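You operate a simulated robot arm through the tools that you are given. There is no shell and no other tool. Be economical: measure what you need, move in short steps, check, and stop when the job is done.

Carry out the task below with a simulated two-armed robot. There is one attempt and no reset: what you move stays moved.

## Task
Dip the Gricato tile in blue glaze and the Yastorin tile in green glaze.
Fine: each to its line, in its own glaze alone; stand both on the cart's board, shut those two lids, leave the third lid open and the third tile alone; the cart and its board stay put; leave no drips. Set down upright: what you pick out.

The check looks at the end state, three seconds after you hand in, the way a careful person would. Anything else that was tipped, shoved, dropped, spilled or broken makes it a failure. Lids that push on must go on centred and level and be pressed home; caps that screw on are set level and turned clockwise until they are tight.

## Robot
Two 7-joint arms with two-finger parallel grippers on one trunk, on a base that drives. Base frame: it is fixed to the floor where the robot stands at the start and does not move with it; the origin is under the middle of the robot, x ahead of it, y to its left, z up; the surface under the hand at the start is at about z = 851. Lengths are in mm, angles in degrees, forces in N, time in s.
The left shoulder is at the start at [50, 165, 1156], the right one opposite. With the tool pointing down near the work surface each hand reaches from about 220 to 700 mm from the robot's upright axis, wherever it stands, measured 20 degrees to its own side. Places, roughly: blue bucket [300, -600, 900]; blue lid [500, -600, 1200]; cream bucket [200, -900, 900]; green bucket [400, -300, 900]; green lid [600, -400, 1200]; green-handled board [-1250, -250, 750]; something [400, -700, 800]; top of the board with green handles [-1200, -300, 800]. Payload 3.91 kg a hand.
The TCP of each hand is the grasp point between the finger pads, 30 mm short of the fingertips. In the tool frame z runs along the fingers and y along their closing line. The gripper opens to 110 mm. The fingers are 20 mm wide and 10 mm thick; the gripper's body (48 by 112 mm) begins 55 mm behind the TCP.
Orientation is that of the tool frame in the base frame, as a unit quaternion [w, x, y, z]. With the fingers straight down and closing along the base's y, the tool's x points along the base's -x, its y along +y and its z along -z.

## Interface
- The arms move only by the tool send_rows. It takes "left_increments", "right_increments" or both (then of equal length, played together; a hand with none holds still); each is one flat list of numbers, 7 for each row, row after row: the shift along the base's x, y, z in cm, then the turn, a rotation vector about the base's x, y, z in rad, then the gripper command, from -1 (shut) to 1 (fully open), values between in proportion. In form: [x, y, z, wx, wy, wz, fingers, x, y, z, wx, wy, wz, fingers, ...]. A call has 1 to 20 rows; each row shifts and turns the commanded pose from where the row before left it. Rows are played at 5 a second. More than 50 mm and 8.6 degrees between two rows, or a gripper value outside its range, and nothing of the call is played. Where a pose cannot be reached the arm comes as near as it can. A force on the tool above 40 N (or 10 N above the force at the start of the call, whichever is more), or a blocked arm, ends the call early, and 0.2 s more pass. The fingers move at their own pace (about 45 mm/s each) and stop on an object; they squeeze with about 37 N. The grip force told is the motor's: it shows also when the fingers shut on nothing. Time passes only in rows, and 0.2 s behind the last, so rows that do not move let the fingers close. It gives the time, the measured TCP pose, the force on the tool (base axes), the opening and the grip force at its end, in the units of the frame above (readings bear some noise), with the torque about the TCP (base axes, N m) and any sound that the robot's microphone picked up.
- Cameras (640 x 400 px; columns grow to the right, rows downward): "scene" is now at [91.4, -63.7, 1326.7]; the picture's right is [-0.60, -0.80, 0.00], its down [-0.46, 0.35, -0.82] and it looks along [0.65, -0.49, -0.58] (base axes); focal length 214 px, centre (320, 200). "left" rides on the left gripper at [72, -17, -103] in its tool frame; the picture's right is [0.23, 0.97, 0.00], its down [-0.76, 0.18, -0.62] and it looks along [-0.61, 0.14, 0.78] (tool axes); focal length 222 px, centre (320, 200). "right" rides on the right gripper at [73, 17, -103] in its tool frame; the picture's right is [-0.23, 0.97, 0.00], its down [-0.76, -0.18, -0.62] and it looks along [-0.61, -0.14, 0.78] (tool axes); focal length 222 px, centre (320, 200). There is no depth. A picture from a camera that has moved, and an enlarged one, comes with that camera's place and axes in the base frame and with its lens. The place of the scene camera against the robot may be out by one fixed shift of up to 18 mm in any direction.
- grab_frame(camera): a new picture of that camera. The clock stands still meanwhile.
- raise_lower(by): slides the trunk up (or, below 0, down) by that many mm; the arms and the scene camera ride with it, the base frame stays. It gives what a move gives, with no picture.
- drive_base(legs): drives the robot by 1 to 6 legs, each [ahead, left, turn to the left] in mm, mm and degrees, along the robot's own axes; the way and the turn of a leg run together, so that a leg with both is an arc; at most 1500 mm and 180 degrees a leg. The arms and the cameras ride along, it lands a little off, and it stops where it bumps. It gives what a move gives.
- aim_head(pan, tilt): turns the head with the scene camera to pan (to the left, within 80 degrees either way) and tilt (down, from -29 to 69), counted from straight ahead of the robot. It gives what a move gives.
- zoom(camera, box): a new picture of the part [left, top, right, bottom] of that camera's present view, enlarged. The clock stands still meanwhile.
- sign_off(): hands the job in; it is judged then, once.

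Work in short steps. Places have to be worked out from the pictures, the camera data and where the tool is seen: move nearer, look again, correct. Check each grasp and each placing, and mend what went wrong. You have 120 turns and 92 pictures in all, those below and enlarged ones among them. Open the grippers and draw the arms clear of the work before you hand the job in, unless the task says otherwise; then end with one line.

The tools are called after "Call:" as a command line: name --argument value ..., lists and objects as JSON in quotes. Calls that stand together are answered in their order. send_rows: Moves the arms, as the interface text tells. Its arguments: {"type":"object","properties":{"left_increments":{"type":"array"},"right_increments":{"type":"array"}},"required":[]} The other tools are called the same way: raise_lower (by) slides the trunk up or down; drive_base (legs) drives the base; aim_head (pan, tilt) turns the head that bears the scene camera; grab_frame (camera) takes a picture; zoom (camera, box) takes an enlarged picture of a part of a camera's view; sign_off () hands the job in.

At the start:

```text
time_s: 0.0
left_position: [409.6, -78.9, 1000.2]
left_ee_rot: [0.0, 0.0, 1.0, 0.0]
left_wrist_force: [0.4, -0.1, -1.0]
left_torque: [0.02, -0.03, 0.02]
left_width: 110.0
left_grip_force: 0.2
right_position: [248.0, -336.1, 999.4]
right_ee_rot: [0.0, 0.001, 1.0, 0.001]
right_wrist_force: [0.6, 0.4, -0.1]
right_torque: [0.03, 0.0, 0.03]
right_width: 109.9
right_grip_force: 0.0
trunk travel left (down, up): [-376.0, 127.0]
robot x, y, heading: [1.4, 1.5, -0.1]
head pan, tilt: [-36.8, 35.4]
```

scene: 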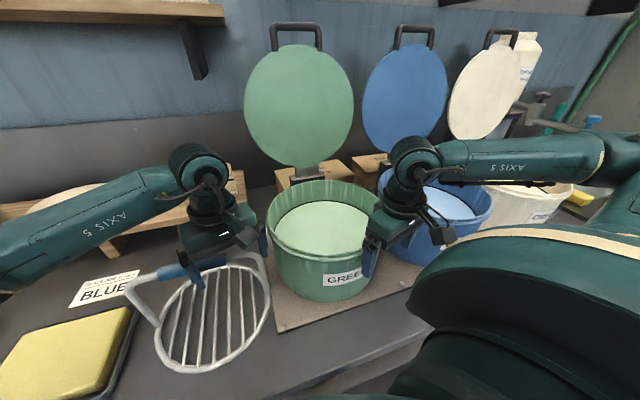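
right: 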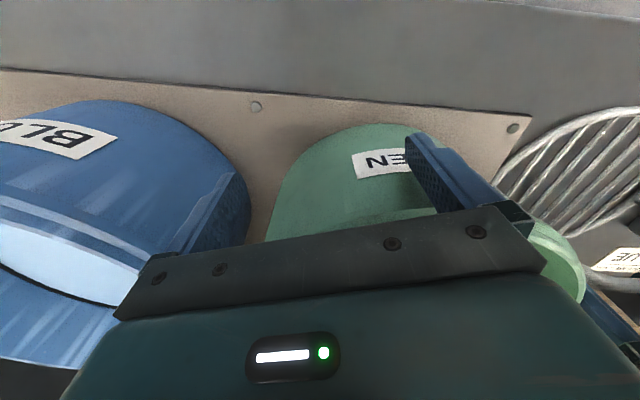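
left: 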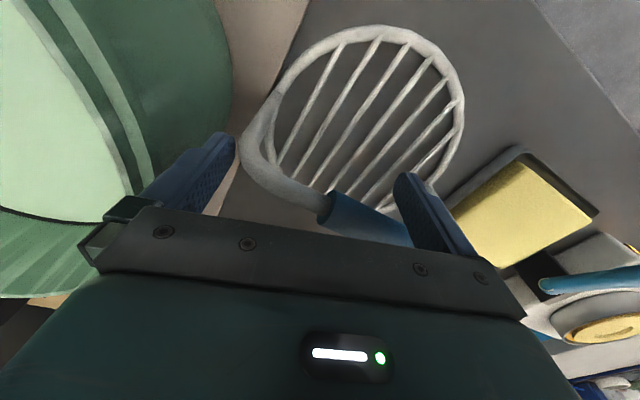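

The buckets with hinged lids are to the right; I can't see the tiles yet. I look around with the head.

Call:
aim_head --pan 10 --tilt 35

Call:
grab_frame --camera "scene"

Call:
aim_head --pan -75 --tilt 30

Call:
grab_frame --camera "scene"

```text
time_s: 1.1
left_position: [409.1, -78.9, 999.7]
left_ee_rot: [-0.001, 0.0, 1.0, 0.0]
left_wrist_force: [-0.1, 0.2, 0.0]
left_torque: [0.0, 0.02, 0.02]
left_width: 110.3
left_grip_force: 0.0
right_position: [248.5, -334.8, 1000.0]
right_ee_rot: [-0.001, 0.0, 1.0, 0.001]
right_wrist_force: [-0.4, 0.5, -0.4]
right_torque: [0.0, 0.0, 0.03]
right_width: 110.1
right_grip_force: 0.0
trunk travel left (down, up): [-376.0, 127.0]
robot x, y, heading: [2.3, 2.4, -0.2]
head pan, tilt: [10.0, 35.0]
```

```text
88 pictures are left
camera scene: at [107.7, 4.1, 1327.2], right [0.17, -0.98, 0.0], down [-0.56, -0.1, -0.82], along [0.81, 0.14, -0.57], focal length 214 px, centre (320, 200)
```

scene: 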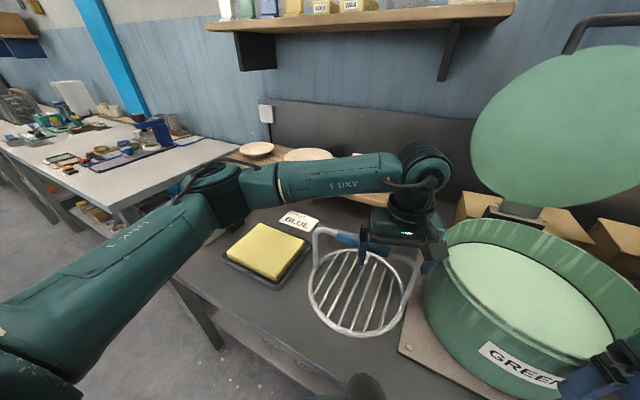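

```text
time_s: 2.7
left_position: [408.8, -78.6, 1000.3]
left_ee_rot: [0.0, 0.0, 1.0, 0.0]
left_wrist_force: [0.8, -0.4, 0.8]
left_torque: [0.01, -0.01, 0.01]
left_width: 109.9
left_grip_force: 0.0
right_position: [248.3, -335.2, 999.9]
right_ee_rot: [0.0, 0.001, 1.0, 0.001]
right_wrist_force: [0.6, -0.4, -0.9]
right_torque: [0.03, -0.01, -0.01]
right_width: 110.4
right_grip_force: 0.1
trunk travel left (down, up): [-376.0, 127.0]
robot x, y, heading: [0.8, 2.9, 0.2]
head pan, tilt: [-75.0, 30.0]
```

```text
87 pictures are left
camera scene: at [44.5, -98.4, 1335.0], right [-0.97, -0.26, 0.0], down [-0.13, 0.48, -0.87], along [0.22, -0.84, -0.5], focal length 214 px, centre (320, 200)
```

scene: 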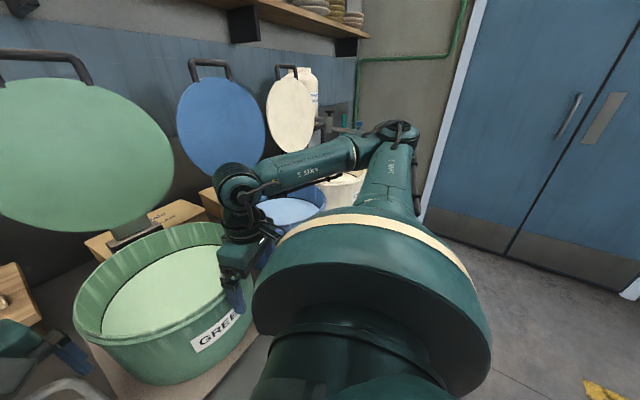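

There is a wooden stand behind the left arm and a card. I look there closer.

Call:
aim_head --pan 0 --tilt 30

Call:
send_rows --left_increments '[-4, 3, 1, 0, 0, 0, 1, -4, 3, 1, 0, 0, 0, 1, -4, 3, 1, 0, 0, 0, 1, -4, 3, 0, 0, 0, 0, 1, -2, 4, 0, 0, 0, 0, 1, 0, 4, 0, 0, 0, 0, 1, 0, 4, 0, 0, 0, 0, 1]'

Call:
grab_frame --camera "scene"

```text
time_s: 4.2
left_position: [408.8, -77.6, 1000.2]
left_ee_rot: [0.0, -0.001, 1.0, 0.0]
left_wrist_force: [0.2, 0.5, 0.1]
left_torque: [0.03, 0.01, 0.02]
left_width: 110.1
left_grip_force: 0.1
right_position: [248.1, -334.6, 1000.4]
right_ee_rot: [-0.001, 0.001, 1.0, 0.001]
right_wrist_force: [0.4, -0.1, 0.1]
right_torque: [0.0, -0.01, 0.01]
right_width: 109.7
right_grip_force: 0.1
trunk travel left (down, up): [-376.0, 127.0]
robot x, y, heading: [-0.8, 0.7, -0.1]
head pan, tilt: [0.0, 30.0]
```

```text
refused: row 1 steps farther than a row can; nothing moved
```

```text
86 pictures are left
camera scene: at [111.4, -11.2, 1335.0], right [0.0, -1.0, 0.0], down [-0.5, 0.0, -0.87], along [0.87, 0.0, -0.5], focal length 214 px, centre (320, 200)
```

scene: 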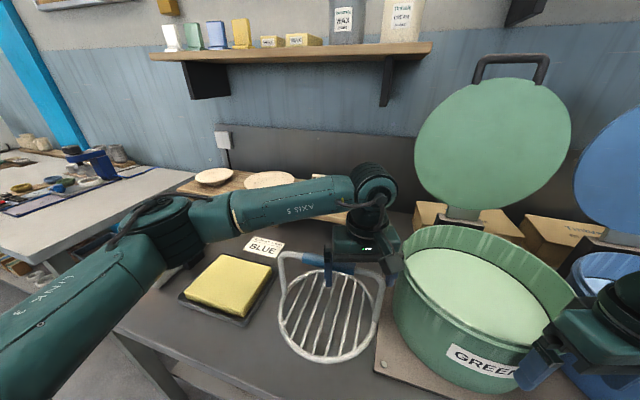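

The row exceeded 50 mm; I draw the left arm back in smaller rows to uncover the stand.

Call:
send_rows --left_increments '[-4, 1, 2, 0, 0, 0, 1, -4, 1, 2, 0, 0, 0, 1, -4, 2, 1, 0, 0, 0, 1, -4, 2, 1, 0, 0, 0, 1, -2, 4, 0, 0, 0, 0, 1, 0, 4, 0, 0, 0, 0, 1, 0, 4, 0, 0, 0, 0, 1, 0, 4, 0, 0, 0, 0, 1, 0, 4, 0, 0, 0, 0, 1]'

Call:
grab_frame --camera "scene"

Call:
zoom --camera "scene" --box '[160, 150, 400, 300]'

```text
time_s: 6.2
left_position: [245.0, 176.7, 1068.5]
left_ee_rot: [0.0, 0.002, 1.0, -0.001]
left_wrist_force: [0.6, -0.2, 0.0]
left_torque: [0.0, 0.03, 0.03]
left_width: 110.1
left_grip_force: 0.1
left hand out of reach, approached as far as the arm can: row 8, 9
right_position: [247.5, -334.2, 1001.7]
right_ee_rot: [-0.001, 0.0, 1.0, 0.001]
right_wrist_force: [0.2, 0.7, -0.9]
right_torque: [-0.03, -0.02, 0.01]
right_width: 110.1
right_grip_force: 0.2
trunk travel left (down, up): [-376.0, 127.0]
robot x, y, heading: [-3.5, -0.0, -0.0]
head pan, tilt: [0.0, 30.0]
```

```text
85 pictures are left
camera scene: at [111.1, -10.2, 1335.1], right [0.0, -1.0, 0.0], down [-0.5, 0.0, -0.87], along [0.87, 0.0, -0.5], focal length 214 px, centre (320, 200)
```

scene: 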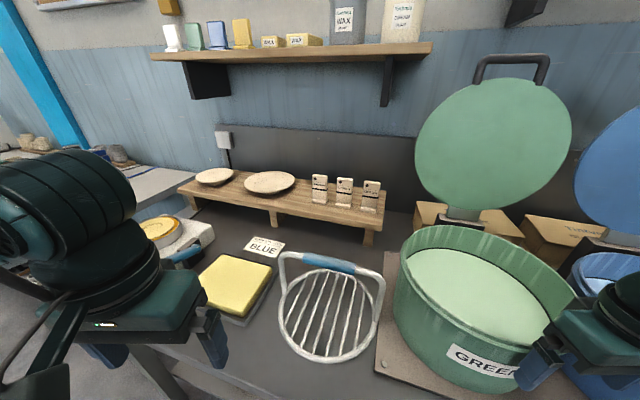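

```text
2.67 times, centred on (280, 225) of scene
camera zoom: at [111.1, -10.2, 1335.1], right [0.0, -1.0, 0.0], down [-0.5, 0.0, -0.87], along [0.87, 0.0, -0.5], focal length 572 px, centre (427, 133)
```

zoom: 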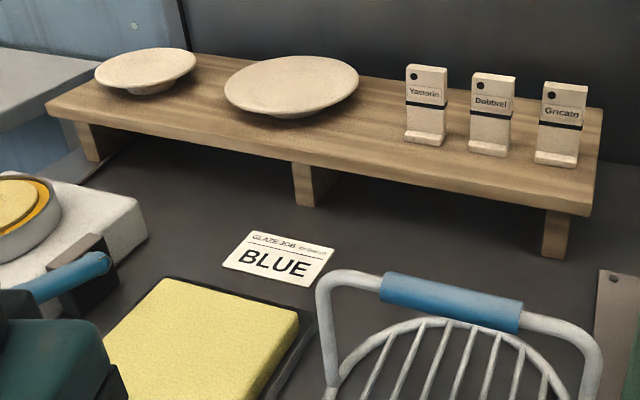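

The three tiles stand on the wooden stand: Yastorin, Dobbrel?, Gricato, each with a foot and a black line. I zoom in closer on them and the card.

Call:
zoom --camera "scene" --box '[305, 165, 395, 221]'

Call:
zoom --camera "scene" --box '[235, 225, 299, 265]'

```text
7.11 times, centred on (350, 193) of scene
camera zoom: at [111.1, -10.2, 1335.1], right [0.0, -1.0, 0.0], down [-0.5, 0.0, -0.87], along [0.87, 0.0, -0.5], focal length 1525 px, centre (107, 250)
```

zoom: 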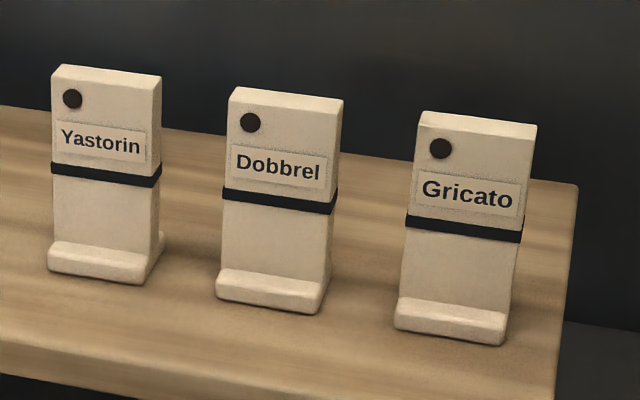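

```text
10.00 times, centred on (267, 245) of scene
camera zoom: at [111.1, -10.2, 1335.1], right [0.0, -1.0, 0.0], down [-0.5, 0.0, -0.87], along [0.87, 0.0, -0.5], focal length 2145 px, centre (850, -250)
```

zoom: 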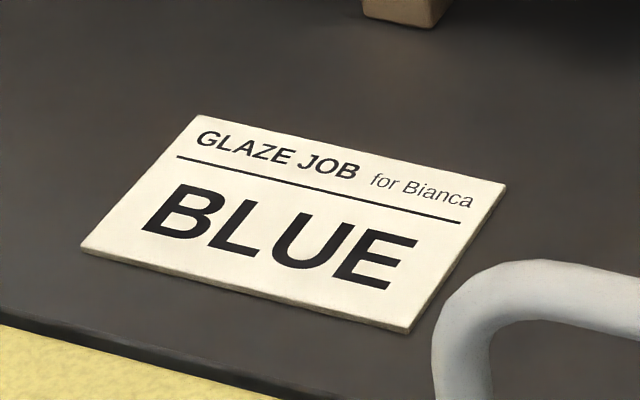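

Plan: right hand takes Gricato (blue), left takes Yastorin (green). First I look steeply down to see where the table edge is relative to my base.

Call:
aim_head --pan 0 --tilt 69

Call:
grab_frame --camera "scene"

```text
time_s: 7.2
left_position: [246.6, 176.6, 1069.6]
left_ee_rot: [-0.001, -0.001, 1.0, 0.001]
left_wrist_force: [-0.7, -0.5, 0.2]
left_torque: [-0.01, -0.01, -0.01]
left_width: 110.0
left_grip_force: 0.0
right_position: [248.1, -334.1, 999.7]
right_ee_rot: [-0.001, 0.0, 1.0, 0.001]
right_wrist_force: [0.0, -0.3, -0.1]
right_torque: [0.03, 0.01, 0.0]
right_width: 110.1
right_grip_force: 0.0
trunk travel left (down, up): [-376.0, 127.0]
robot x, y, heading: [0.8, 0.6, 0.2]
head pan, tilt: [0.0, 68.8]
```

```text
81 pictures are left
camera scene: at [77.0, -11.1, 1283.6], right [0.0, -1.0, 0.0], down [-0.93, 0.0, -0.36], along [0.36, 0.0, -0.93], focal length 214 px, centre (320, 200)
```

scene: 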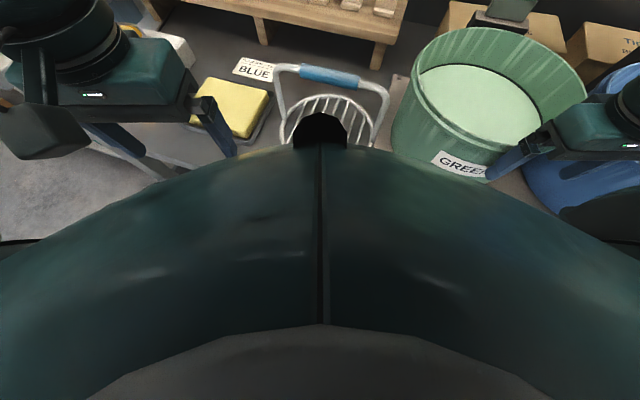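

The chest hides the edge. I raise the right hand clear, then back off slightly, square up to the table (about -18°) and shift left.

Call:
send_rows --right_increments '[0, 0, 4, 0, 0, 0, 1, 0, 0, 4, 0, 0, 0, 1, 0, 0, 4, 0, 0, 0, 1, 0, 0, 4, 0, 0, 0, 1]' --left_increments '[0, 0, 2, 0, 0, 0, 1, 0, 0, 2, 0, 0, 0, 1, 0, 0, 2, 0, 0, 0, 1, 0, 0, 2, 0, 0, 0, 1]'

Call:
drive_base --legs '[[-100, 0, 0], [0, 0, -18], [0, 200, 0]]'

Call:
aim_head --pan 0 --tilt 42

Call:
grab_frame --camera "scene"

```text
time_s: 8.4
left_position: [245.1, 176.7, 1149.7]
left_ee_rot: [0.001, 0.0, 1.0, 0.0]
left_wrist_force: [0.4, 1.0, 0.1]
left_torque: [-0.03, 0.02, -0.01]
left_width: 110.1
left_grip_force: 0.2
right_position: [238.7, -327.6, 1079.2]
right_ee_rot: [-0.13, -0.018, 0.991, 0.016]
right_wrist_force: [-0.3, -0.1, -0.1]
right_torque: [-0.02, -0.01, 0.0]
right_width: 110.0
right_grip_force: 0.1
right hand out of reach, approached as far as the arm can: row 3, 4
trunk travel left (down, up): [-376.0, 127.0]
robot x, y, heading: [0.8, -0.2, -0.3]
head pan, tilt: [0.0, 68.8]
stopped in row 4 (right hand): the arm was blocked; the commanded pose is now the measured one
```

```text
time_s: 12.6
left_position: [247.6, 279.4, 1150.3]
left_ee_rot: [0.0, 0.156, 0.988, 0.0]
left_wrist_force: [-0.2, 0.1, 0.2]
left_torque: [0.0, 0.01, -0.01]
left_width: 110.0
left_grip_force: 0.1
right_position: [87.6, -195.7, 1078.4]
right_ee_rot: [-0.126, 0.138, 0.982, 0.037]
right_wrist_force: [-0.7, 1.0, 0.7]
right_torque: [-0.04, -0.03, -0.01]
right_width: 110.1
right_grip_force: 0.1
trunk travel left (down, up): [-376.0, 127.0]
robot x, y, heading: [-40.2, 187.5, -18.2]
head pan, tilt: [0.0, 68.8]
```

```text
time_s: 13.5
left_position: [248.8, 279.4, 1150.3]
left_ee_rot: [0.001, 0.157, 0.988, 0.0]
left_wrist_force: [-0.2, 0.3, 0.6]
left_torque: [-0.04, 0.0, 0.01]
left_width: 110.4
left_grip_force: 0.0
right_position: [86.9, -195.0, 1078.9]
right_ee_rot: [-0.126, 0.138, 0.982, 0.037]
right_wrist_force: [-0.8, -0.1, -0.1]
right_torque: [-0.01, -0.03, -0.04]
right_width: 110.2
right_grip_force: 0.1
trunk travel left (down, up): [-376.0, 127.0]
robot x, y, heading: [-39.2, 187.2, -18.2]
head pan, tilt: [0.0, 42.0]
```

```text
80 pictures are left
camera scene: at [59.8, 142.1, 1316.7], right [-0.31, -0.95, 0.0], down [-0.64, 0.21, -0.74], along [0.71, -0.23, -0.67], focal length 214 px, centre (320, 200)
```

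scene: 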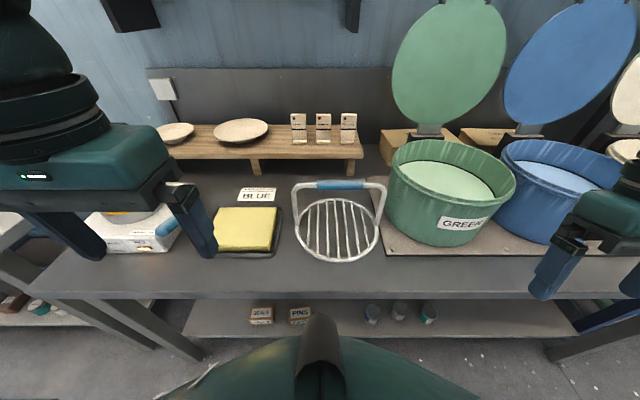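

The view is square now; table edge is about 310 mm ahead of my axis, tiles about 850–900 ahead, stand top ≈ z 910. I tuck the right hand inward and level it, then creep forward.

Call:
send_rows --right_increments '[1.5, 3, 0, -0.037, -0.079, -0.012, 1, 2.2, 3.5, 0, -0.037, -0.079, -0.012, 1, 2.2, 3.5, 0, -0.037, -0.079, -0.012, 1, 2, 3.5, 0, 0, 0, 0, 1, 2, 2, 0, 0, 0, 0, 1]'

Call:
drive_base --legs '[[90, 0, 0]]'

Call:
drive_base --legs '[[40, 0, 0]]'

```text
time_s: 14.7
left_position: [248.2, 280.2, 1149.4]
left_ee_rot: [0.0, 0.156, 0.988, 0.0]
left_wrist_force: [0.3, 0.5, 1.1]
left_torque: [0.01, 0.0, -0.01]
left_width: 109.9
left_grip_force: 0.0
right_position: [186.3, -40.0, 1079.1]
right_ee_rot: [-0.001, 0.157, 0.988, 0.0]
right_wrist_force: [1.0, 0.4, -1.1]
right_torque: [-0.02, 0.0, 0.02]
right_width: 110.1
right_grip_force: 0.0
trunk travel left (down, up): [-376.0, 127.0]
robot x, y, heading: [-38.1, 187.4, -18.1]
head pan, tilt: [0.0, 42.0]
```

```text
time_s: 15.8
left_position: [332.8, 251.6, 1149.7]
left_ee_rot: [-0.001, 0.156, 0.988, 0.0]
left_wrist_force: [-0.2, -0.4, -0.4]
left_torque: [0.0, 0.04, -0.02]
left_width: 110.0
left_grip_force: 0.1
right_position: [272.3, -68.4, 1077.7]
right_ee_rot: [-0.001, 0.156, 0.988, 0.001]
right_wrist_force: [0.7, 0.3, 0.3]
right_torque: [0.01, 0.03, 0.01]
right_width: 109.9
right_grip_force: 0.0
trunk travel left (down, up): [-376.0, 127.0]
robot x, y, heading: [43.6, 162.3, -18.0]
head pan, tilt: [0.0, 42.0]
```

```text
time_s: 16.8
left_position: [368.2, 241.0, 1149.7]
left_ee_rot: [0.001, 0.156, 0.988, 0.0]
left_wrist_force: [-0.3, 0.1, 0.4]
left_torque: [-0.01, -0.03, -0.01]
left_width: 110.2
left_grip_force: 0.0
right_position: [306.1, -79.5, 1078.7]
right_ee_rot: [0.0, 0.156, 0.988, 0.001]
right_wrist_force: [-0.1, -0.5, 0.4]
right_torque: [-0.03, 0.0, 0.02]
right_width: 110.0
right_grip_force: 0.0
trunk travel left (down, up): [-376.0, 127.0]
robot x, y, heading: [79.7, 150.7, -17.9]
head pan, tilt: [0.0, 42.0]
stopped in leg 1: the robot was blocked; the commanded pose is now the measured one
```

Blocked at about 180 mm from the edge. I back off 15 mm and look.

Call:
drive_base --legs '[[-12, 0, 0]]'

Call:
grab_frame --camera "scene"

Call:
grab_frame --camera "right"

```text
time_s: 17.6
left_position: [356.5, 244.9, 1150.4]
left_ee_rot: [0.0, 0.156, 0.988, 0.0]
left_wrist_force: [-0.1, -0.1, 0.1]
left_torque: [-0.04, -0.02, 0.02]
left_width: 110.0
left_grip_force: 0.0
right_position: [295.4, -76.3, 1077.8]
right_ee_rot: [-0.001, 0.157, 0.988, 0.001]
right_wrist_force: [-0.2, 0.3, -0.7]
right_torque: [-0.04, 0.0, 0.02]
right_width: 110.1
right_grip_force: 0.0
trunk travel left (down, up): [-376.0, 127.0]
robot x, y, heading: [70.0, 152.8, -17.8]
head pan, tilt: [0.0, 42.0]
```

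```text
79 pictures are left
camera scene: at [168.4, 107.0, 1316.8], right [-0.31, -0.95, 0.0], down [-0.64, 0.21, -0.74], along [0.71, -0.23, -0.67], focal length 214 px, centre (320, 200)
```

scene: 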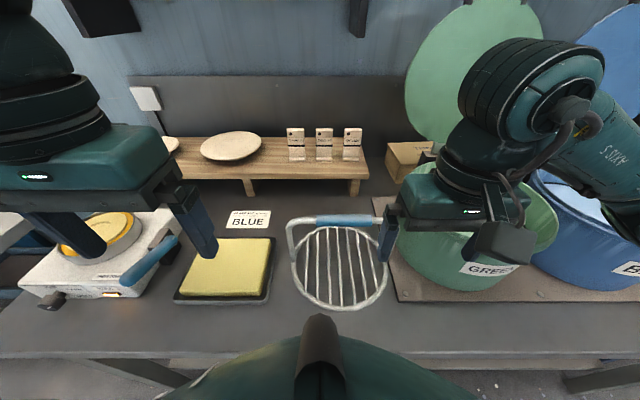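

```text
78 pictures are left
camera right: at [231.9, -37.8, 1181.8], right [0.52, 0.86, 0.0], down [0.67, -0.41, 0.62], along [0.53, -0.32, -0.78], focal length 222 px, centre (320, 200)
```

right: 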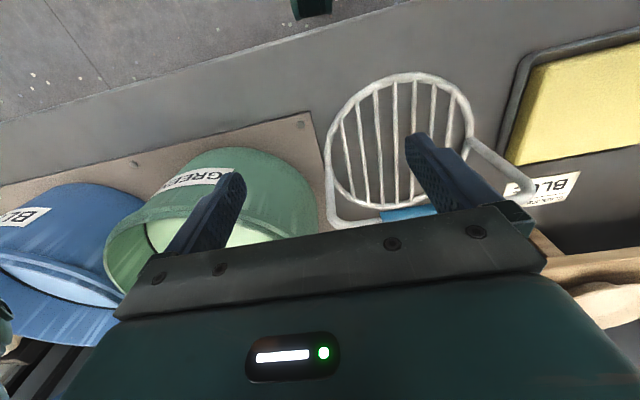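

Blocked by the bench, so I stay here: Gricato is ≈(755,-195), about 760 mm ahead, 120 right — needs a hand pitched forward. I move the right hand toward a pre-grasp, tilted 40° forward, with fingers at 80 mm.

Call:
send_rows --right_increments '[3.5, -0.8, 1.2, -0.0433, -0.133, 0, 0.45, 3.5, -0.8, 1.2, -0.0433, -0.133, 0, 0.45, 3.5, -0.8, 1.2, -0.0433, -0.133, 0, 0.45, 3.5, -0.8, 1, -0.0433, -0.133, 0, 0.45, 3.5, -0.8, 1, -0.0433, -0.133, 0, 0.45, 3.5, -0.8, 1, 0, 0, 0, 0.45, 3.5, -0.8, 0, 0, 0, 0, 0.45, 3.5, -0.8, 0, 0, 0, 0, 0.45]'

Call:
grab_frame --camera "right"

Call:
grab_frame --camera "scene"

```text
time_s: 19.4
left_position: [358.1, 245.2, 1149.2]
left_ee_rot: [-0.001, 0.156, 0.988, 0.0]
left_wrist_force: [-0.1, -0.1, -0.6]
left_torque: [0.0, -0.02, 0.03]
left_width: 109.9
left_grip_force: 0.2
right_position: [577.1, -141.5, 1145.7]
right_ee_rot: [0.338, 0.147, 0.928, -0.054]
right_wrist_force: [0.3, 0.6, 0.0]
right_torque: [-0.03, 0.04, -0.02]
right_width: 79.6
right_grip_force: 0.1
trunk travel left (down, up): [-376.0, 127.0]
robot x, y, heading: [72.9, 153.3, -17.9]
head pan, tilt: [0.0, 42.0]
```

```text
77 pictures are left
camera right: at [466.2, -86.8, 1177.7], right [0.47, 0.87, 0.15], down [0.12, -0.23, 0.97], along [0.88, -0.43, -0.21], focal length 222 px, centre (320, 200)
```

right: 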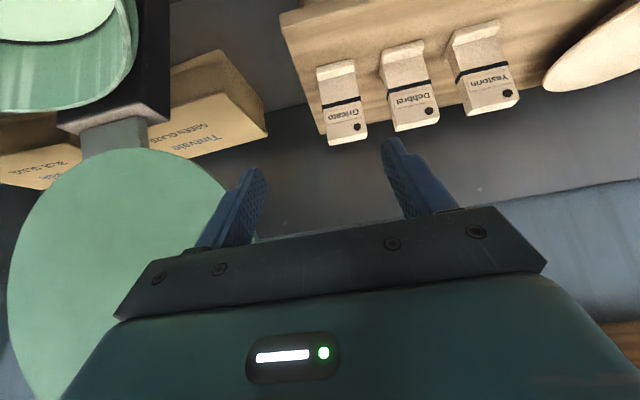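

```text
76 pictures are left
camera scene: at [169.6, 106.9, 1316.7], right [-0.31, -0.95, 0.0], down [-0.64, 0.21, -0.74], along [0.71, -0.23, -0.67], focal length 214 px, centre (320, 200)
```

scene: 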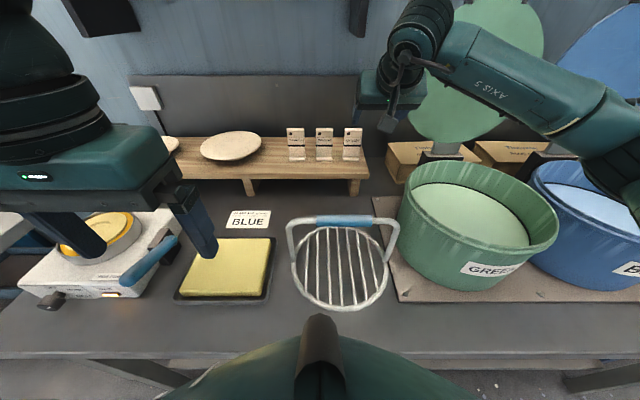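

Triangulating the scene pictures and the wrist view puts Gricato's top at about (720,-160,1050). I move 60 mm forward, 27 mm left, slightly down, and look again.

Call:
send_rows --right_increments '[3.3, 0.4, -1, 0, 0, 0, 0.45, 3.2, 0.3, -1, 0, 0, 0, 0.45]'

Call:
grab_frame --camera "right"

Call:
zoom --camera "scene" --box '[240, 60, 440, 185]'

```text
time_s: 20.0
left_position: [357.6, 244.9, 1148.6]
left_ee_rot: [-0.001, 0.157, 0.988, 0.0]
left_wrist_force: [-0.1, -0.2, 0.7]
left_torque: [-0.02, -0.03, -0.06]
left_width: 109.8
left_grip_force: 0.1
right_position: [641.3, -132.8, 1124.1]
right_ee_rot: [0.338, 0.147, 0.928, -0.054]
right_wrist_force: [0.0, 0.3, 0.7]
right_torque: [-0.02, -0.02, 0.0]
right_width: 80.0
right_grip_force: 0.1
trunk travel left (down, up): [-376.0, 127.0]
robot x, y, heading: [69.1, 151.1, -17.9]
head pan, tilt: [0.0, 42.0]
```

```text
75 pictures are left
camera right: at [530.2, -79.1, 1156.6], right [0.47, 0.87, 0.15], down [0.12, -0.23, 0.97], along [0.88, -0.43, -0.21], focal length 222 px, centre (320, 200)
```

right: 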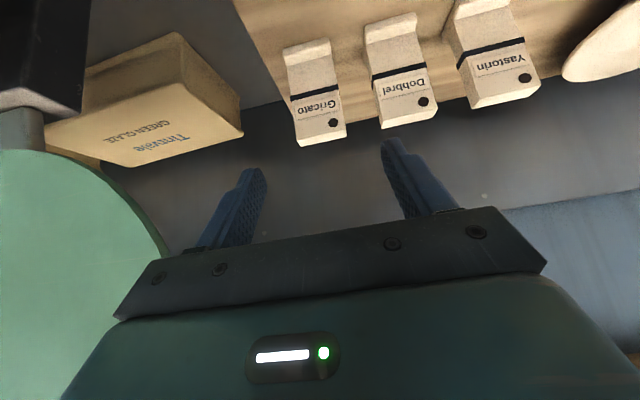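

```text
3.20 times, centred on (340, 122) of scene
camera zoom: at [169.5, 107.0, 1316.7], right [-0.31, -0.95, 0.0], down [-0.64, 0.21, -0.74], along [0.71, -0.23, -0.67], focal length 686 px, centre (256, 448)
```

zoom: 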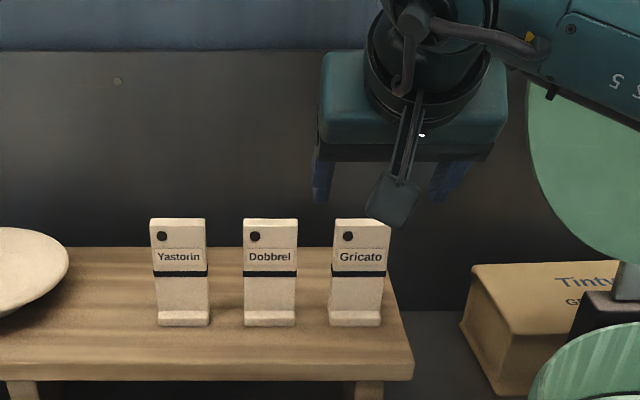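

Two wrist views agree: Gricato's front top edge at ≈(707,-156,1057), width ≈49, height ≈105, line ≈50 below the top. I narrow to 70 mm, advance to straddle it from above and check.

Call:
send_rows --right_increments '[3.2, -1.15, -2, 0, 0, 0, 0.27, 3.2, -1.15, -2, 0, 0, 0, 0.27]'

Call:
grab_frame --camera "right"

Call:
zoom --camera "scene" --box '[240, 60, 440, 185]'

```text
time_s: 20.6
left_position: [358.3, 244.1, 1148.8]
left_ee_rot: [-0.002, 0.156, 0.988, 0.001]
left_wrist_force: [0.0, -0.1, -0.6]
left_torque: [-0.01, -0.02, -0.03]
left_width: 109.8
left_grip_force: 0.0
right_position: [704.0, -155.5, 1084.1]
right_ee_rot: [0.337, 0.146, 0.929, -0.053]
right_wrist_force: [-0.4, -0.2, -0.5]
right_torque: [0.02, 0.01, 0.04]
right_width: 69.9
right_grip_force: 0.1
trunk travel left (down, up): [-376.0, 127.0]
robot x, y, heading: [71.8, 151.7, -17.7]
head pan, tilt: [0.0, 42.0]
```

```text
73 pictures are left
camera right: at [594.2, -101.7, 1116.2], right [0.47, 0.87, 0.15], down [0.12, -0.23, 0.97], along [0.88, -0.43, -0.21], focal length 222 px, centre (320, 200)
```

right: 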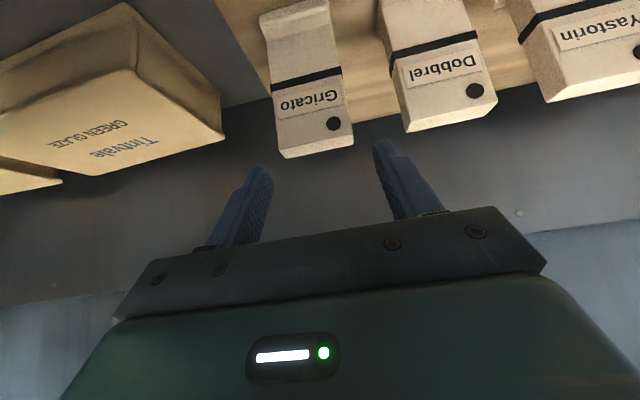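

```text
3.20 times, centred on (340, 122) of scene
camera zoom: at [169.6, 106.9, 1316.7], right [-0.31, -0.95, 0.0], down [-0.64, 0.21, -0.74], along [0.71, -0.23, -0.67], focal length 686 px, centre (256, 448)
```

zoom: 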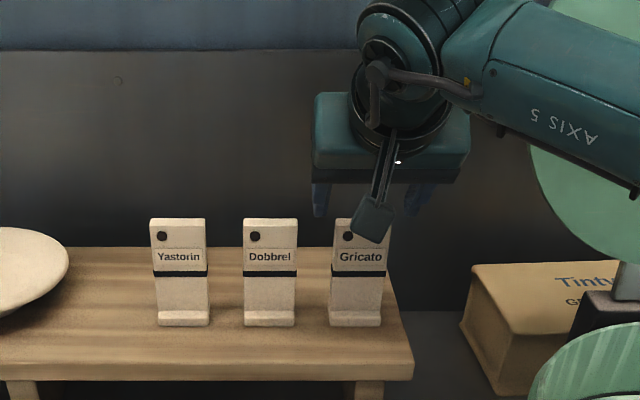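

Alignment is good (tile centred between the fingers). Descend 43 mm with 5 mm forward, then close.

Call:
send_rows --right_increments '[0.3, -0.1, -2.2, 0, 0, 0, 0.27, 0.3, -0.1, -2.1, 0, 0, 0, 0.27, 0, 0, 0, 0, 0, 0, -1, 0, 0, 0, 0, 0, 0, -1, 0, 0, 0, 0, 0, 0, -1]'

Call:
grab_frame --camera "right"

Call:
zoom --camera "scene" --box '[240, 60, 440, 185]'

```text
time_s: 21.8
left_position: [357.5, 245.2, 1149.4]
left_ee_rot: [0.0, 0.156, 0.988, 0.001]
left_wrist_force: [-0.2, 0.0, 0.1]
left_torque: [0.01, 0.02, -0.01]
left_width: 110.2
left_grip_force: 0.0
right_position: [711.0, -158.7, 1041.4]
right_ee_rot: [0.338, 0.147, 0.928, -0.053]
right_wrist_force: [1.4, -0.2, -0.1]
right_torque: [-0.04, -0.03, 0.04]
right_width: 49.7
right_grip_force: 36.9
trunk travel left (down, up): [-376.0, 127.0]
robot x, y, heading: [71.2, 153.1, -17.9]
head pan, tilt: [0.0, 42.0]
```

```text
71 pictures are left
camera right: at [600.5, -104.2, 1073.8], right [0.47, 0.87, 0.15], down [0.12, -0.23, 0.97], along [0.88, -0.43, -0.21], focal length 222 px, centre (320, 200)
```

right: 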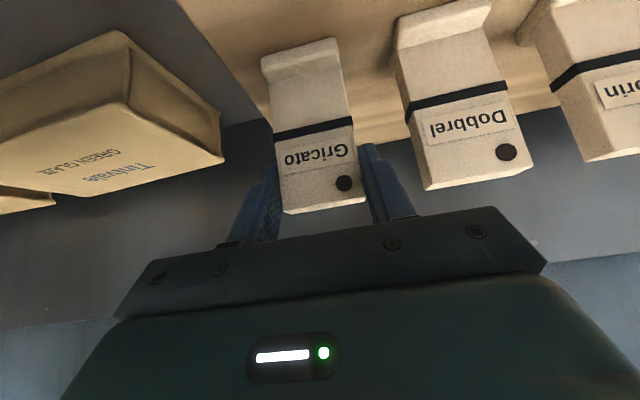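

```text
3.20 times, centred on (340, 122) of scene
camera zoom: at [169.2, 106.8, 1316.7], right [-0.31, -0.95, 0.0], down [-0.64, 0.21, -0.74], along [0.71, -0.23, -0.67], focal length 686 px, centre (256, 448)
```

zoom: 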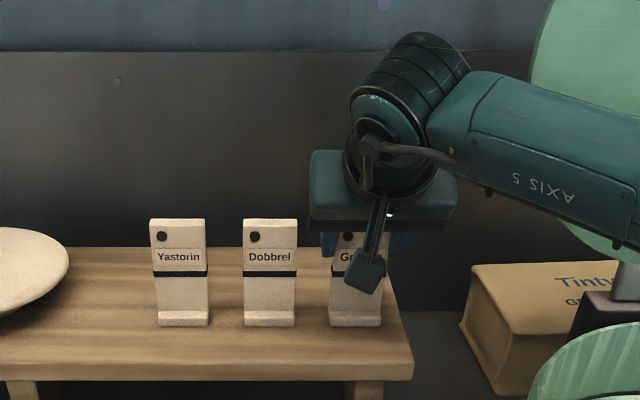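

Gripped at 49.7 mm, fingers above the line. Lift straight up, then draw back.

Call:
send_rows --right_increments '[0, 0, 2, 0, 0, 0, -1, 0, 0, 4, 0, 0, 0, -1, 0, 0, 4, 0, 0, 0, -1, -3.8, 1.2, 0, 0, 0, 0, -1, -4, 1, 0, 0, 0, 0, -1, -4.5, 0, 0, 0, 0, 0, -1, -4.5, -1, 0, 0, 0, 0, -1, -4.5, -1, 0, 0, 0, 0, -1]'

Call:
grab_frame --camera "scene"

```text
time_s: 23.6
left_position: [357.6, 244.5, 1149.7]
left_ee_rot: [0.0, 0.155, 0.988, 0.0]
left_wrist_force: [-0.3, 0.3, -0.6]
left_torque: [-0.02, 0.01, 0.02]
left_width: 110.2
left_grip_force: 0.0
right_position: [497.1, -157.8, 1142.4]
right_ee_rot: [0.338, 0.148, 0.928, -0.053]
right_wrist_force: [0.6, 0.4, -0.7]
right_torque: [0.0, 0.05, -0.01]
right_width: 49.3
right_grip_force: 37.1
trunk travel left (down, up): [-376.0, 127.0]
robot x, y, heading: [68.9, 153.3, -18.0]
head pan, tilt: [0.0, 42.0]
```

```text
69 pictures are left
camera scene: at [168.5, 106.3, 1316.8], right [-0.31, -0.95, 0.0], down [-0.64, 0.21, -0.74], along [0.71, -0.23, -0.67], focal length 214 px, centre (320, 200)
```

scene: 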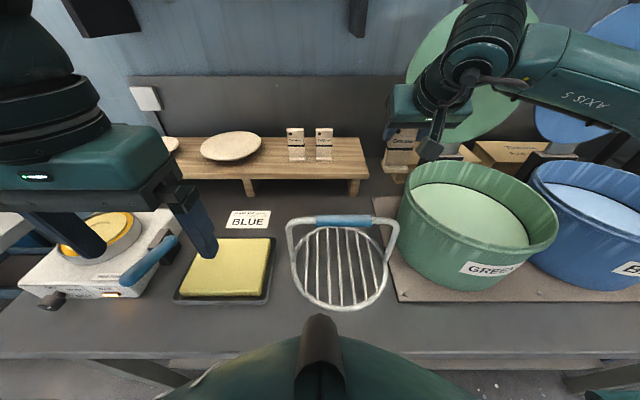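

Gricato is in hand. Now the left hand goes for Yastorin, expected TCP ≈(761,-4,1041); pre-pose first.

Call:
send_rows --left_increments '[3.57, -2.43, -0.3, -0.0433, -0.133, 0, 0.27, 3.57, -2.43, -0.3, -0.0433, -0.133, 0, 0.27, 3.57, -2.43, -0.3, -0.0433, -0.133, 0, 0.27, 3.57, -2.43, -0.3, -0.0433, -0.133, 0, 0.27, 3.57, -2.43, -0.3, -0.0433, -0.133, 0, 0.27, 3.57, -2.43, -0.3, 0, 0, 0, 0.27, 3.57, -2.43, -0.3, 0, 0, 0, 0.27, 3.57, -2.43, -0.3, 0, 0, 0, 0.27, 3.57, -2.43, -0.3, 0, 0, 0, 0.27]'

Call:
grab_frame --camera "left"

```text
time_s: 25.6
left_position: [679.9, 24.8, 1122.2]
left_ee_rot: [0.339, 0.147, 0.928, -0.054]
left_wrist_force: [0.1, -0.4, -0.1]
left_torque: [0.0, 0.02, 0.02]
left_width: 70.0
left_grip_force: 0.1
right_position: [498.3, -158.3, 1140.6]
right_ee_rot: [0.337, 0.146, 0.929, -0.052]
right_wrist_force: [0.1, -0.9, -1.4]
right_torque: [0.03, 0.0, 0.01]
right_width: 49.4
right_grip_force: 36.3
trunk travel left (down, up): [-376.0, 127.0]
robot x, y, heading: [71.6, 155.8, -17.9]
head pan, tilt: [0.0, 42.0]
```

```text
68 pictures are left
camera left: at [559.2, 45.3, 1153.9], right [0.14, 0.98, -0.15], down [0.23, 0.11, 0.97], along [0.96, -0.16, -0.21], focal length 222 px, centre (320, 200)
```

left: 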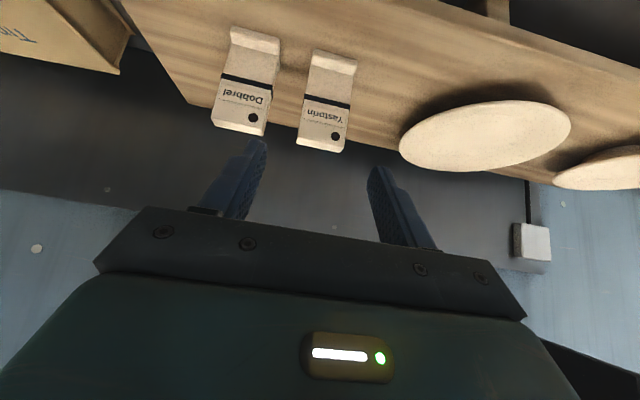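

Yastorin reads ≈(763,3,1053) for its top edge. I advance above it and check.

Call:
send_rows --left_increments '[3.85, -1.05, -1.9, 0, 0, 0, 0.27, 3.85, -1.05, -1.9, 0, 0, 0, 0.27]'

Call:
grab_frame --camera "left"

```text
time_s: 26.2
left_position: [755.9, 3.5, 1083.4]
left_ee_rot: [0.339, 0.147, 0.928, -0.054]
left_wrist_force: [-0.6, -0.2, 0.3]
left_torque: [0.01, 0.02, -0.02]
left_width: 70.1
left_grip_force: 0.1
right_position: [498.8, -156.7, 1141.3]
right_ee_rot: [0.336, 0.147, 0.929, -0.052]
right_wrist_force: [-0.2, 0.2, -0.9]
right_torque: [-0.02, 0.0, -0.02]
right_width: 49.5
right_grip_force: 36.3
trunk travel left (down, up): [-376.0, 127.0]
robot x, y, heading: [70.5, 153.0, -18.0]
head pan, tilt: [0.0, 42.0]
```

```text
67 pictures are left
camera left: at [635.6, 24.0, 1115.8], right [0.14, 0.98, -0.15], down [0.23, 0.11, 0.97], along [0.96, -0.16, -0.21], focal length 222 px, centre (320, 200)
```

left: 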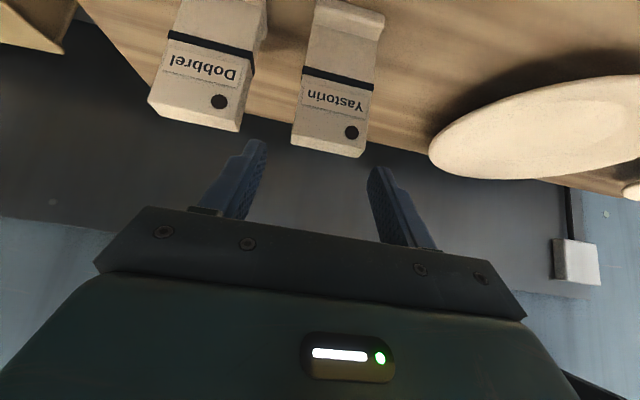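

Symmetric with the successful right grasp. Descend and close.

Call:
send_rows --left_increments '[0.35, -0.1, -2.1, 0, 0, 0, 0.27, 0.35, 0, -2.1, 0, 0, 0, 0.27, 0, 0, 0, 0, 0, 0, -1, 0, 0, 0, 0, 0, 0, -1, 0, 0, 0, 0, 0, 0, -1]'

Call:
grab_frame --camera "left"

```text
time_s: 27.4
left_position: [764.0, 2.8, 1043.5]
left_ee_rot: [0.338, 0.148, 0.928, -0.055]
left_wrist_force: [0.1, 0.0, 0.2]
left_torque: [-0.04, -0.03, -0.03]
left_width: 49.3
left_grip_force: 36.6
right_position: [498.3, -156.2, 1140.7]
right_ee_rot: [0.338, 0.146, 0.928, -0.052]
right_wrist_force: [-0.6, 0.5, -1.3]
right_torque: [0.04, 0.0, -0.01]
right_width: 49.7
right_grip_force: 37.1
trunk travel left (down, up): [-376.0, 127.0]
robot x, y, heading: [69.6, 153.7, -17.9]
head pan, tilt: [0.0, 42.0]
```

```text
66 pictures are left
camera left: at [642.1, 24.2, 1074.2], right [0.13, 0.98, -0.15], down [0.23, 0.11, 0.97], along [0.96, -0.16, -0.21], focal length 222 px, centre (320, 200)
```

left: 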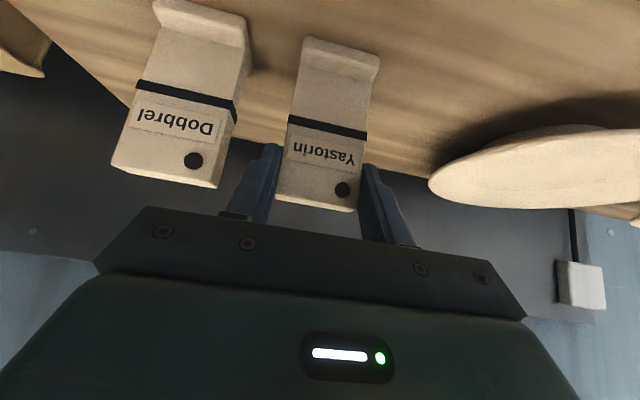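

Gripped. Lift and draw the left hand back, then raise the trunk for rim clearance.

Call:
send_rows --left_increments '[0, 0, 2, 0, 0, 0, -1, 0, 0, 4, 0, 0, 0, -1, 0, 0, 4, 0, 0, 0, -1, -3.25, 2.2, 0, 0, 0, 0, -1, -3.25, 2.2, 0, 0, 0, 0, -1, -3.25, 2.2, 0, 0, 0, 0, -1, -3.25, 2.2, 0, 0, 0, 0, -1, -3.25, 2.2, 0, 0, 0, 0, -1, -3.25, 2.2, 0, 0, 0, 0, -1]'

Call:
raise_lower --by 100

Call:
aim_head --pan -25 --tilt 42

Call:
grab_frame --camera "scene"

```text
time_s: 29.4
left_position: [567.2, 135.7, 1143.3]
left_ee_rot: [0.339, 0.146, 0.928, -0.054]
left_wrist_force: [0.0, -0.3, -1.9]
left_torque: [-0.01, -0.02, 0.0]
left_width: 49.6
left_grip_force: 37.3
right_position: [498.8, -156.3, 1140.1]
right_ee_rot: [0.338, 0.147, 0.928, -0.054]
right_wrist_force: [-0.4, 0.3, -0.6]
right_torque: [0.01, 0.01, -0.01]
right_width: 49.5
right_grip_force: 37.6
trunk travel left (down, up): [-376.0, 127.0]
robot x, y, heading: [68.7, 154.8, -17.7]
head pan, tilt: [0.0, 42.0]
```

```text
time_s: 30.7
left_position: [568.5, 133.9, 1241.1]
left_ee_rot: [0.338, 0.146, 0.928, -0.054]
left_wrist_force: [-0.3, -0.4, -1.2]
left_torque: [0.0, 0.02, -0.01]
left_width: 49.3
left_grip_force: 37.3
right_position: [498.0, -156.7, 1240.2]
right_ee_rot: [0.337, 0.147, 0.929, -0.052]
right_wrist_force: [0.0, 0.1, -1.2]
right_torque: [-0.01, 0.03, 0.0]
right_width: 49.3
right_grip_force: 36.8
trunk travel left (down, up): [-476.0, 27.0]
robot x, y, heading: [69.0, 153.3, -17.7]
head pan, tilt: [0.0, 42.0]
```

```text
time_s: 31.6
left_position: [568.0, 134.5, 1241.9]
left_ee_rot: [0.338, 0.146, 0.928, -0.054]
left_wrist_force: [-0.7, -0.9, -1.8]
left_torque: [-0.01, 0.01, -0.03]
left_width: 49.8
left_grip_force: 37.2
right_position: [498.1, -156.6, 1240.7]
right_ee_rot: [0.338, 0.146, 0.928, -0.052]
right_wrist_force: [-0.7, 0.8, -1.5]
right_torque: [0.03, -0.03, 0.0]
right_width: 49.3
right_grip_force: 36.7
trunk travel left (down, up): [-476.0, 27.0]
robot x, y, heading: [71.1, 149.4, -18.0]
head pan, tilt: [-25.0, 42.0]
```

```text
65 pictures are left
camera scene: at [151.1, 75.6, 1416.7], right [-0.68, -0.73, 0.0], down [-0.49, 0.46, -0.74], along [0.54, -0.51, -0.67], focal length 214 px, centre (320, 200)
```

scene: 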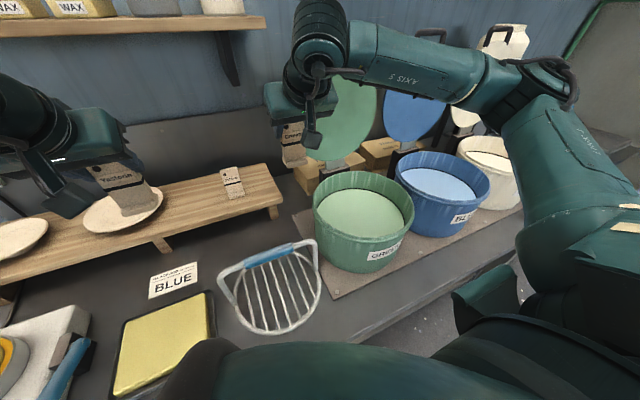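

Both tiles held. I back off 40 mm and slide right along the bench to put green in front of the left hand and blue in front of the right.

Call:
drive_base --legs '[[-40, 0, 0], [0, -450, 0]]'

Call:
aim_head --pan 0 --tilt 45

Call:
grab_frame --camera "scene"

Call:
grab_frame --camera "left"

Call:
grab_frame --camera "right"

```text
time_s: 36.6
left_position: [391.8, -281.6, 1242.5]
left_ee_rot: [0.337, 0.145, 0.929, -0.053]
left_wrist_force: [0.1, 0.6, -1.0]
left_torque: [0.0, 0.01, -0.01]
left_width: 49.4
left_grip_force: 37.2
right_position: [324.0, -572.6, 1240.2]
right_ee_rot: [0.337, 0.145, 0.929, -0.052]
right_wrist_force: [0.1, 0.4, -0.8]
right_torque: [-0.03, -0.01, -0.01]
right_width: 49.9
right_grip_force: 37.4
trunk travel left (down, up): [-476.0, 27.0]
robot x, y, heading: [-104.1, -263.5, -18.0]
head pan, tilt: [-25.0, 42.0]
```

```text
time_s: 37.5
left_position: [392.8, -281.2, 1242.4]
left_ee_rot: [0.338, 0.145, 0.928, -0.053]
left_wrist_force: [0.2, -0.6, -0.7]
left_torque: [0.02, 0.01, 0.02]
left_width: 49.7
left_grip_force: 36.7
right_position: [322.3, -573.3, 1241.7]
right_ee_rot: [0.337, 0.145, 0.929, -0.052]
right_wrist_force: [0.2, 0.6, -0.5]
right_torque: [-0.02, 0.0, 0.01]
right_width: 49.5
right_grip_force: 37.3
trunk travel left (down, up): [-476.0, 27.0]
robot x, y, heading: [-104.7, -263.3, -17.7]
head pan, tilt: [0.0, 45.0]
```

```text
64 pictures are left
camera scene: at [-9.1, -310.1, 1412.4], right [-0.31, -0.95, 0.0], down [-0.67, 0.22, -0.71], along [0.67, -0.22, -0.71], focal length 214 px, centre (320, 200)
```

scene: 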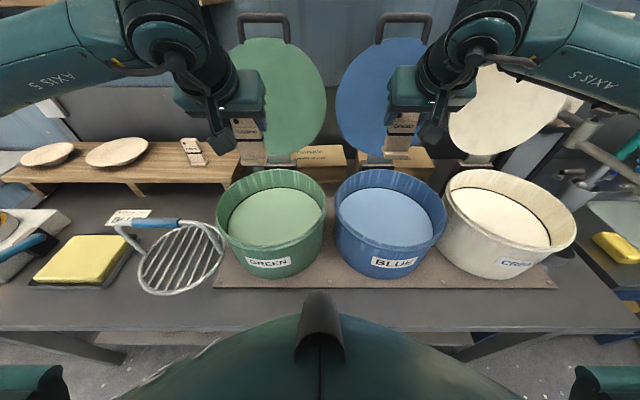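

```text
63 pictures are left
camera left: at [270.9, -261.6, 1273.4], right [0.13, 0.98, -0.15], down [0.23, 0.11, 0.97], along [0.96, -0.16, -0.21], focal length 222 px, centre (320, 200)
```

left: 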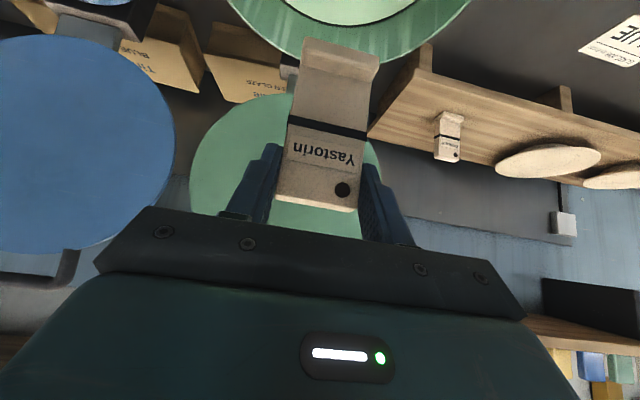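

```text
62 pictures are left
camera right: at [211.9, -519.8, 1273.4], right [0.46, 0.87, 0.15], down [0.12, -0.23, 0.97], along [0.88, -0.43, -0.21], focal length 222 px, centre (320, 200)
```

right: 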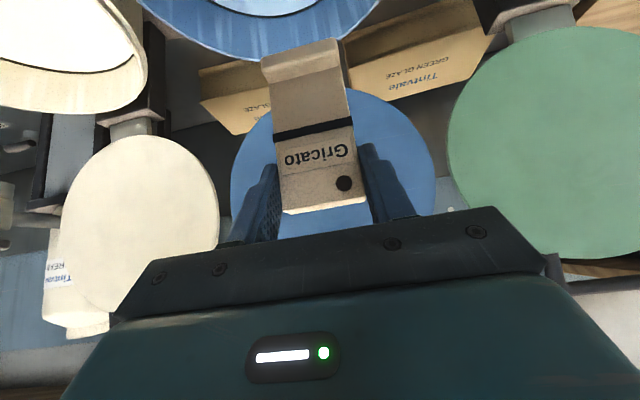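

Buckets: green centre ≈(393,-309), blue ≈(299,-597), rims ≈1025, glaze ≈960. Because the wrist camera hangs back-and-low, I'll dip in the far half of each bucket (+60). Move over those spots and down to TCP 1160, then look.

Call:
send_rows --left_increments '[2.5, -2.2, 0, 0, 0, 0, -1, 2.5, -2.2, 0, 0, 0, 0, -1, 0, 0, -4, 0, 0, 0, -1, 0, 0, -4, 0, 0, 0, -1]' --right_increments '[1.3, -2, 0, 0, 0, 0, -1, 1.3, -2, 0, 0, 0, 0, -1, 0, 0, -4, 0, 0, 0, -1, 0, 0, -4, 0, 0, 0, -1]'

Call:
grab_frame --camera "scene"

Call:
grab_frame --camera "right"

Call:
grab_frame --camera "left"

```text
time_s: 38.5
left_position: [442.0, -325.7, 1162.5]
left_ee_rot: [0.338, 0.145, 0.928, -0.054]
left_wrist_force: [0.6, 0.0, -1.6]
left_torque: [0.01, 0.0, 0.0]
left_width: 49.4
left_grip_force: 36.6
right_position: [349.1, -613.1, 1161.0]
right_ee_rot: [0.338, 0.146, 0.928, -0.052]
right_wrist_force: [0.8, -0.4, -1.2]
right_torque: [0.0, 0.01, -0.01]
right_width: 49.3
right_grip_force: 37.6
trunk travel left (down, up): [-476.0, 27.0]
robot x, y, heading: [-107.5, -264.5, -18.0]
head pan, tilt: [0.0, 45.0]
```

```text
61 pictures are left
camera scene: at [-8.6, -310.5, 1412.4], right [-0.31, -0.95, 0.0], down [-0.67, 0.22, -0.71], along [0.67, -0.22, -0.71], focal length 214 px, centre (320, 200)
```

scene: 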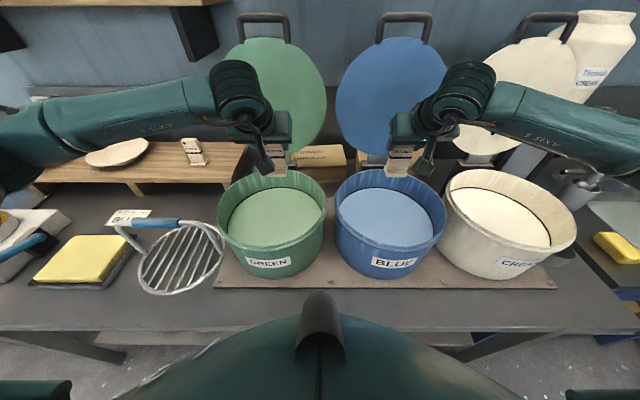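

```text
60 pictures are left
camera right: at [238.3, -559.8, 1193.2], right [0.46, 0.87, 0.15], down [0.12, -0.23, 0.97], along [0.88, -0.43, -0.21], focal length 222 px, centre (320, 200)
```

right: 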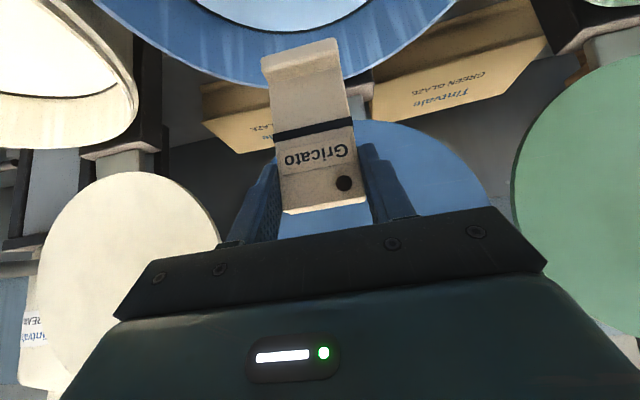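

```text
59 pictures are left
camera left: at [320.2, -305.5, 1194.2], right [0.13, 0.98, -0.15], down [0.23, 0.11, 0.97], along [0.96, -0.16, -0.21], focal length 222 px, centre (320, 200)
```

left: 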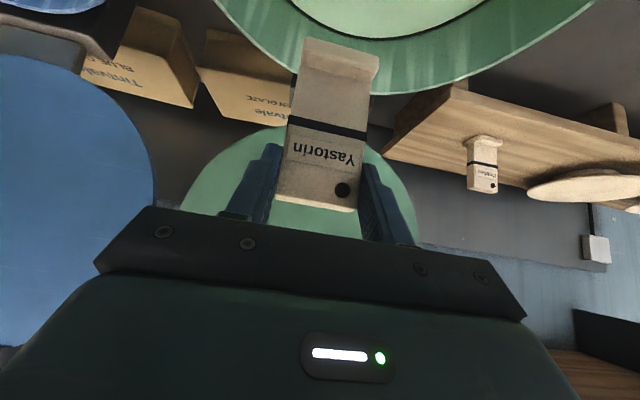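

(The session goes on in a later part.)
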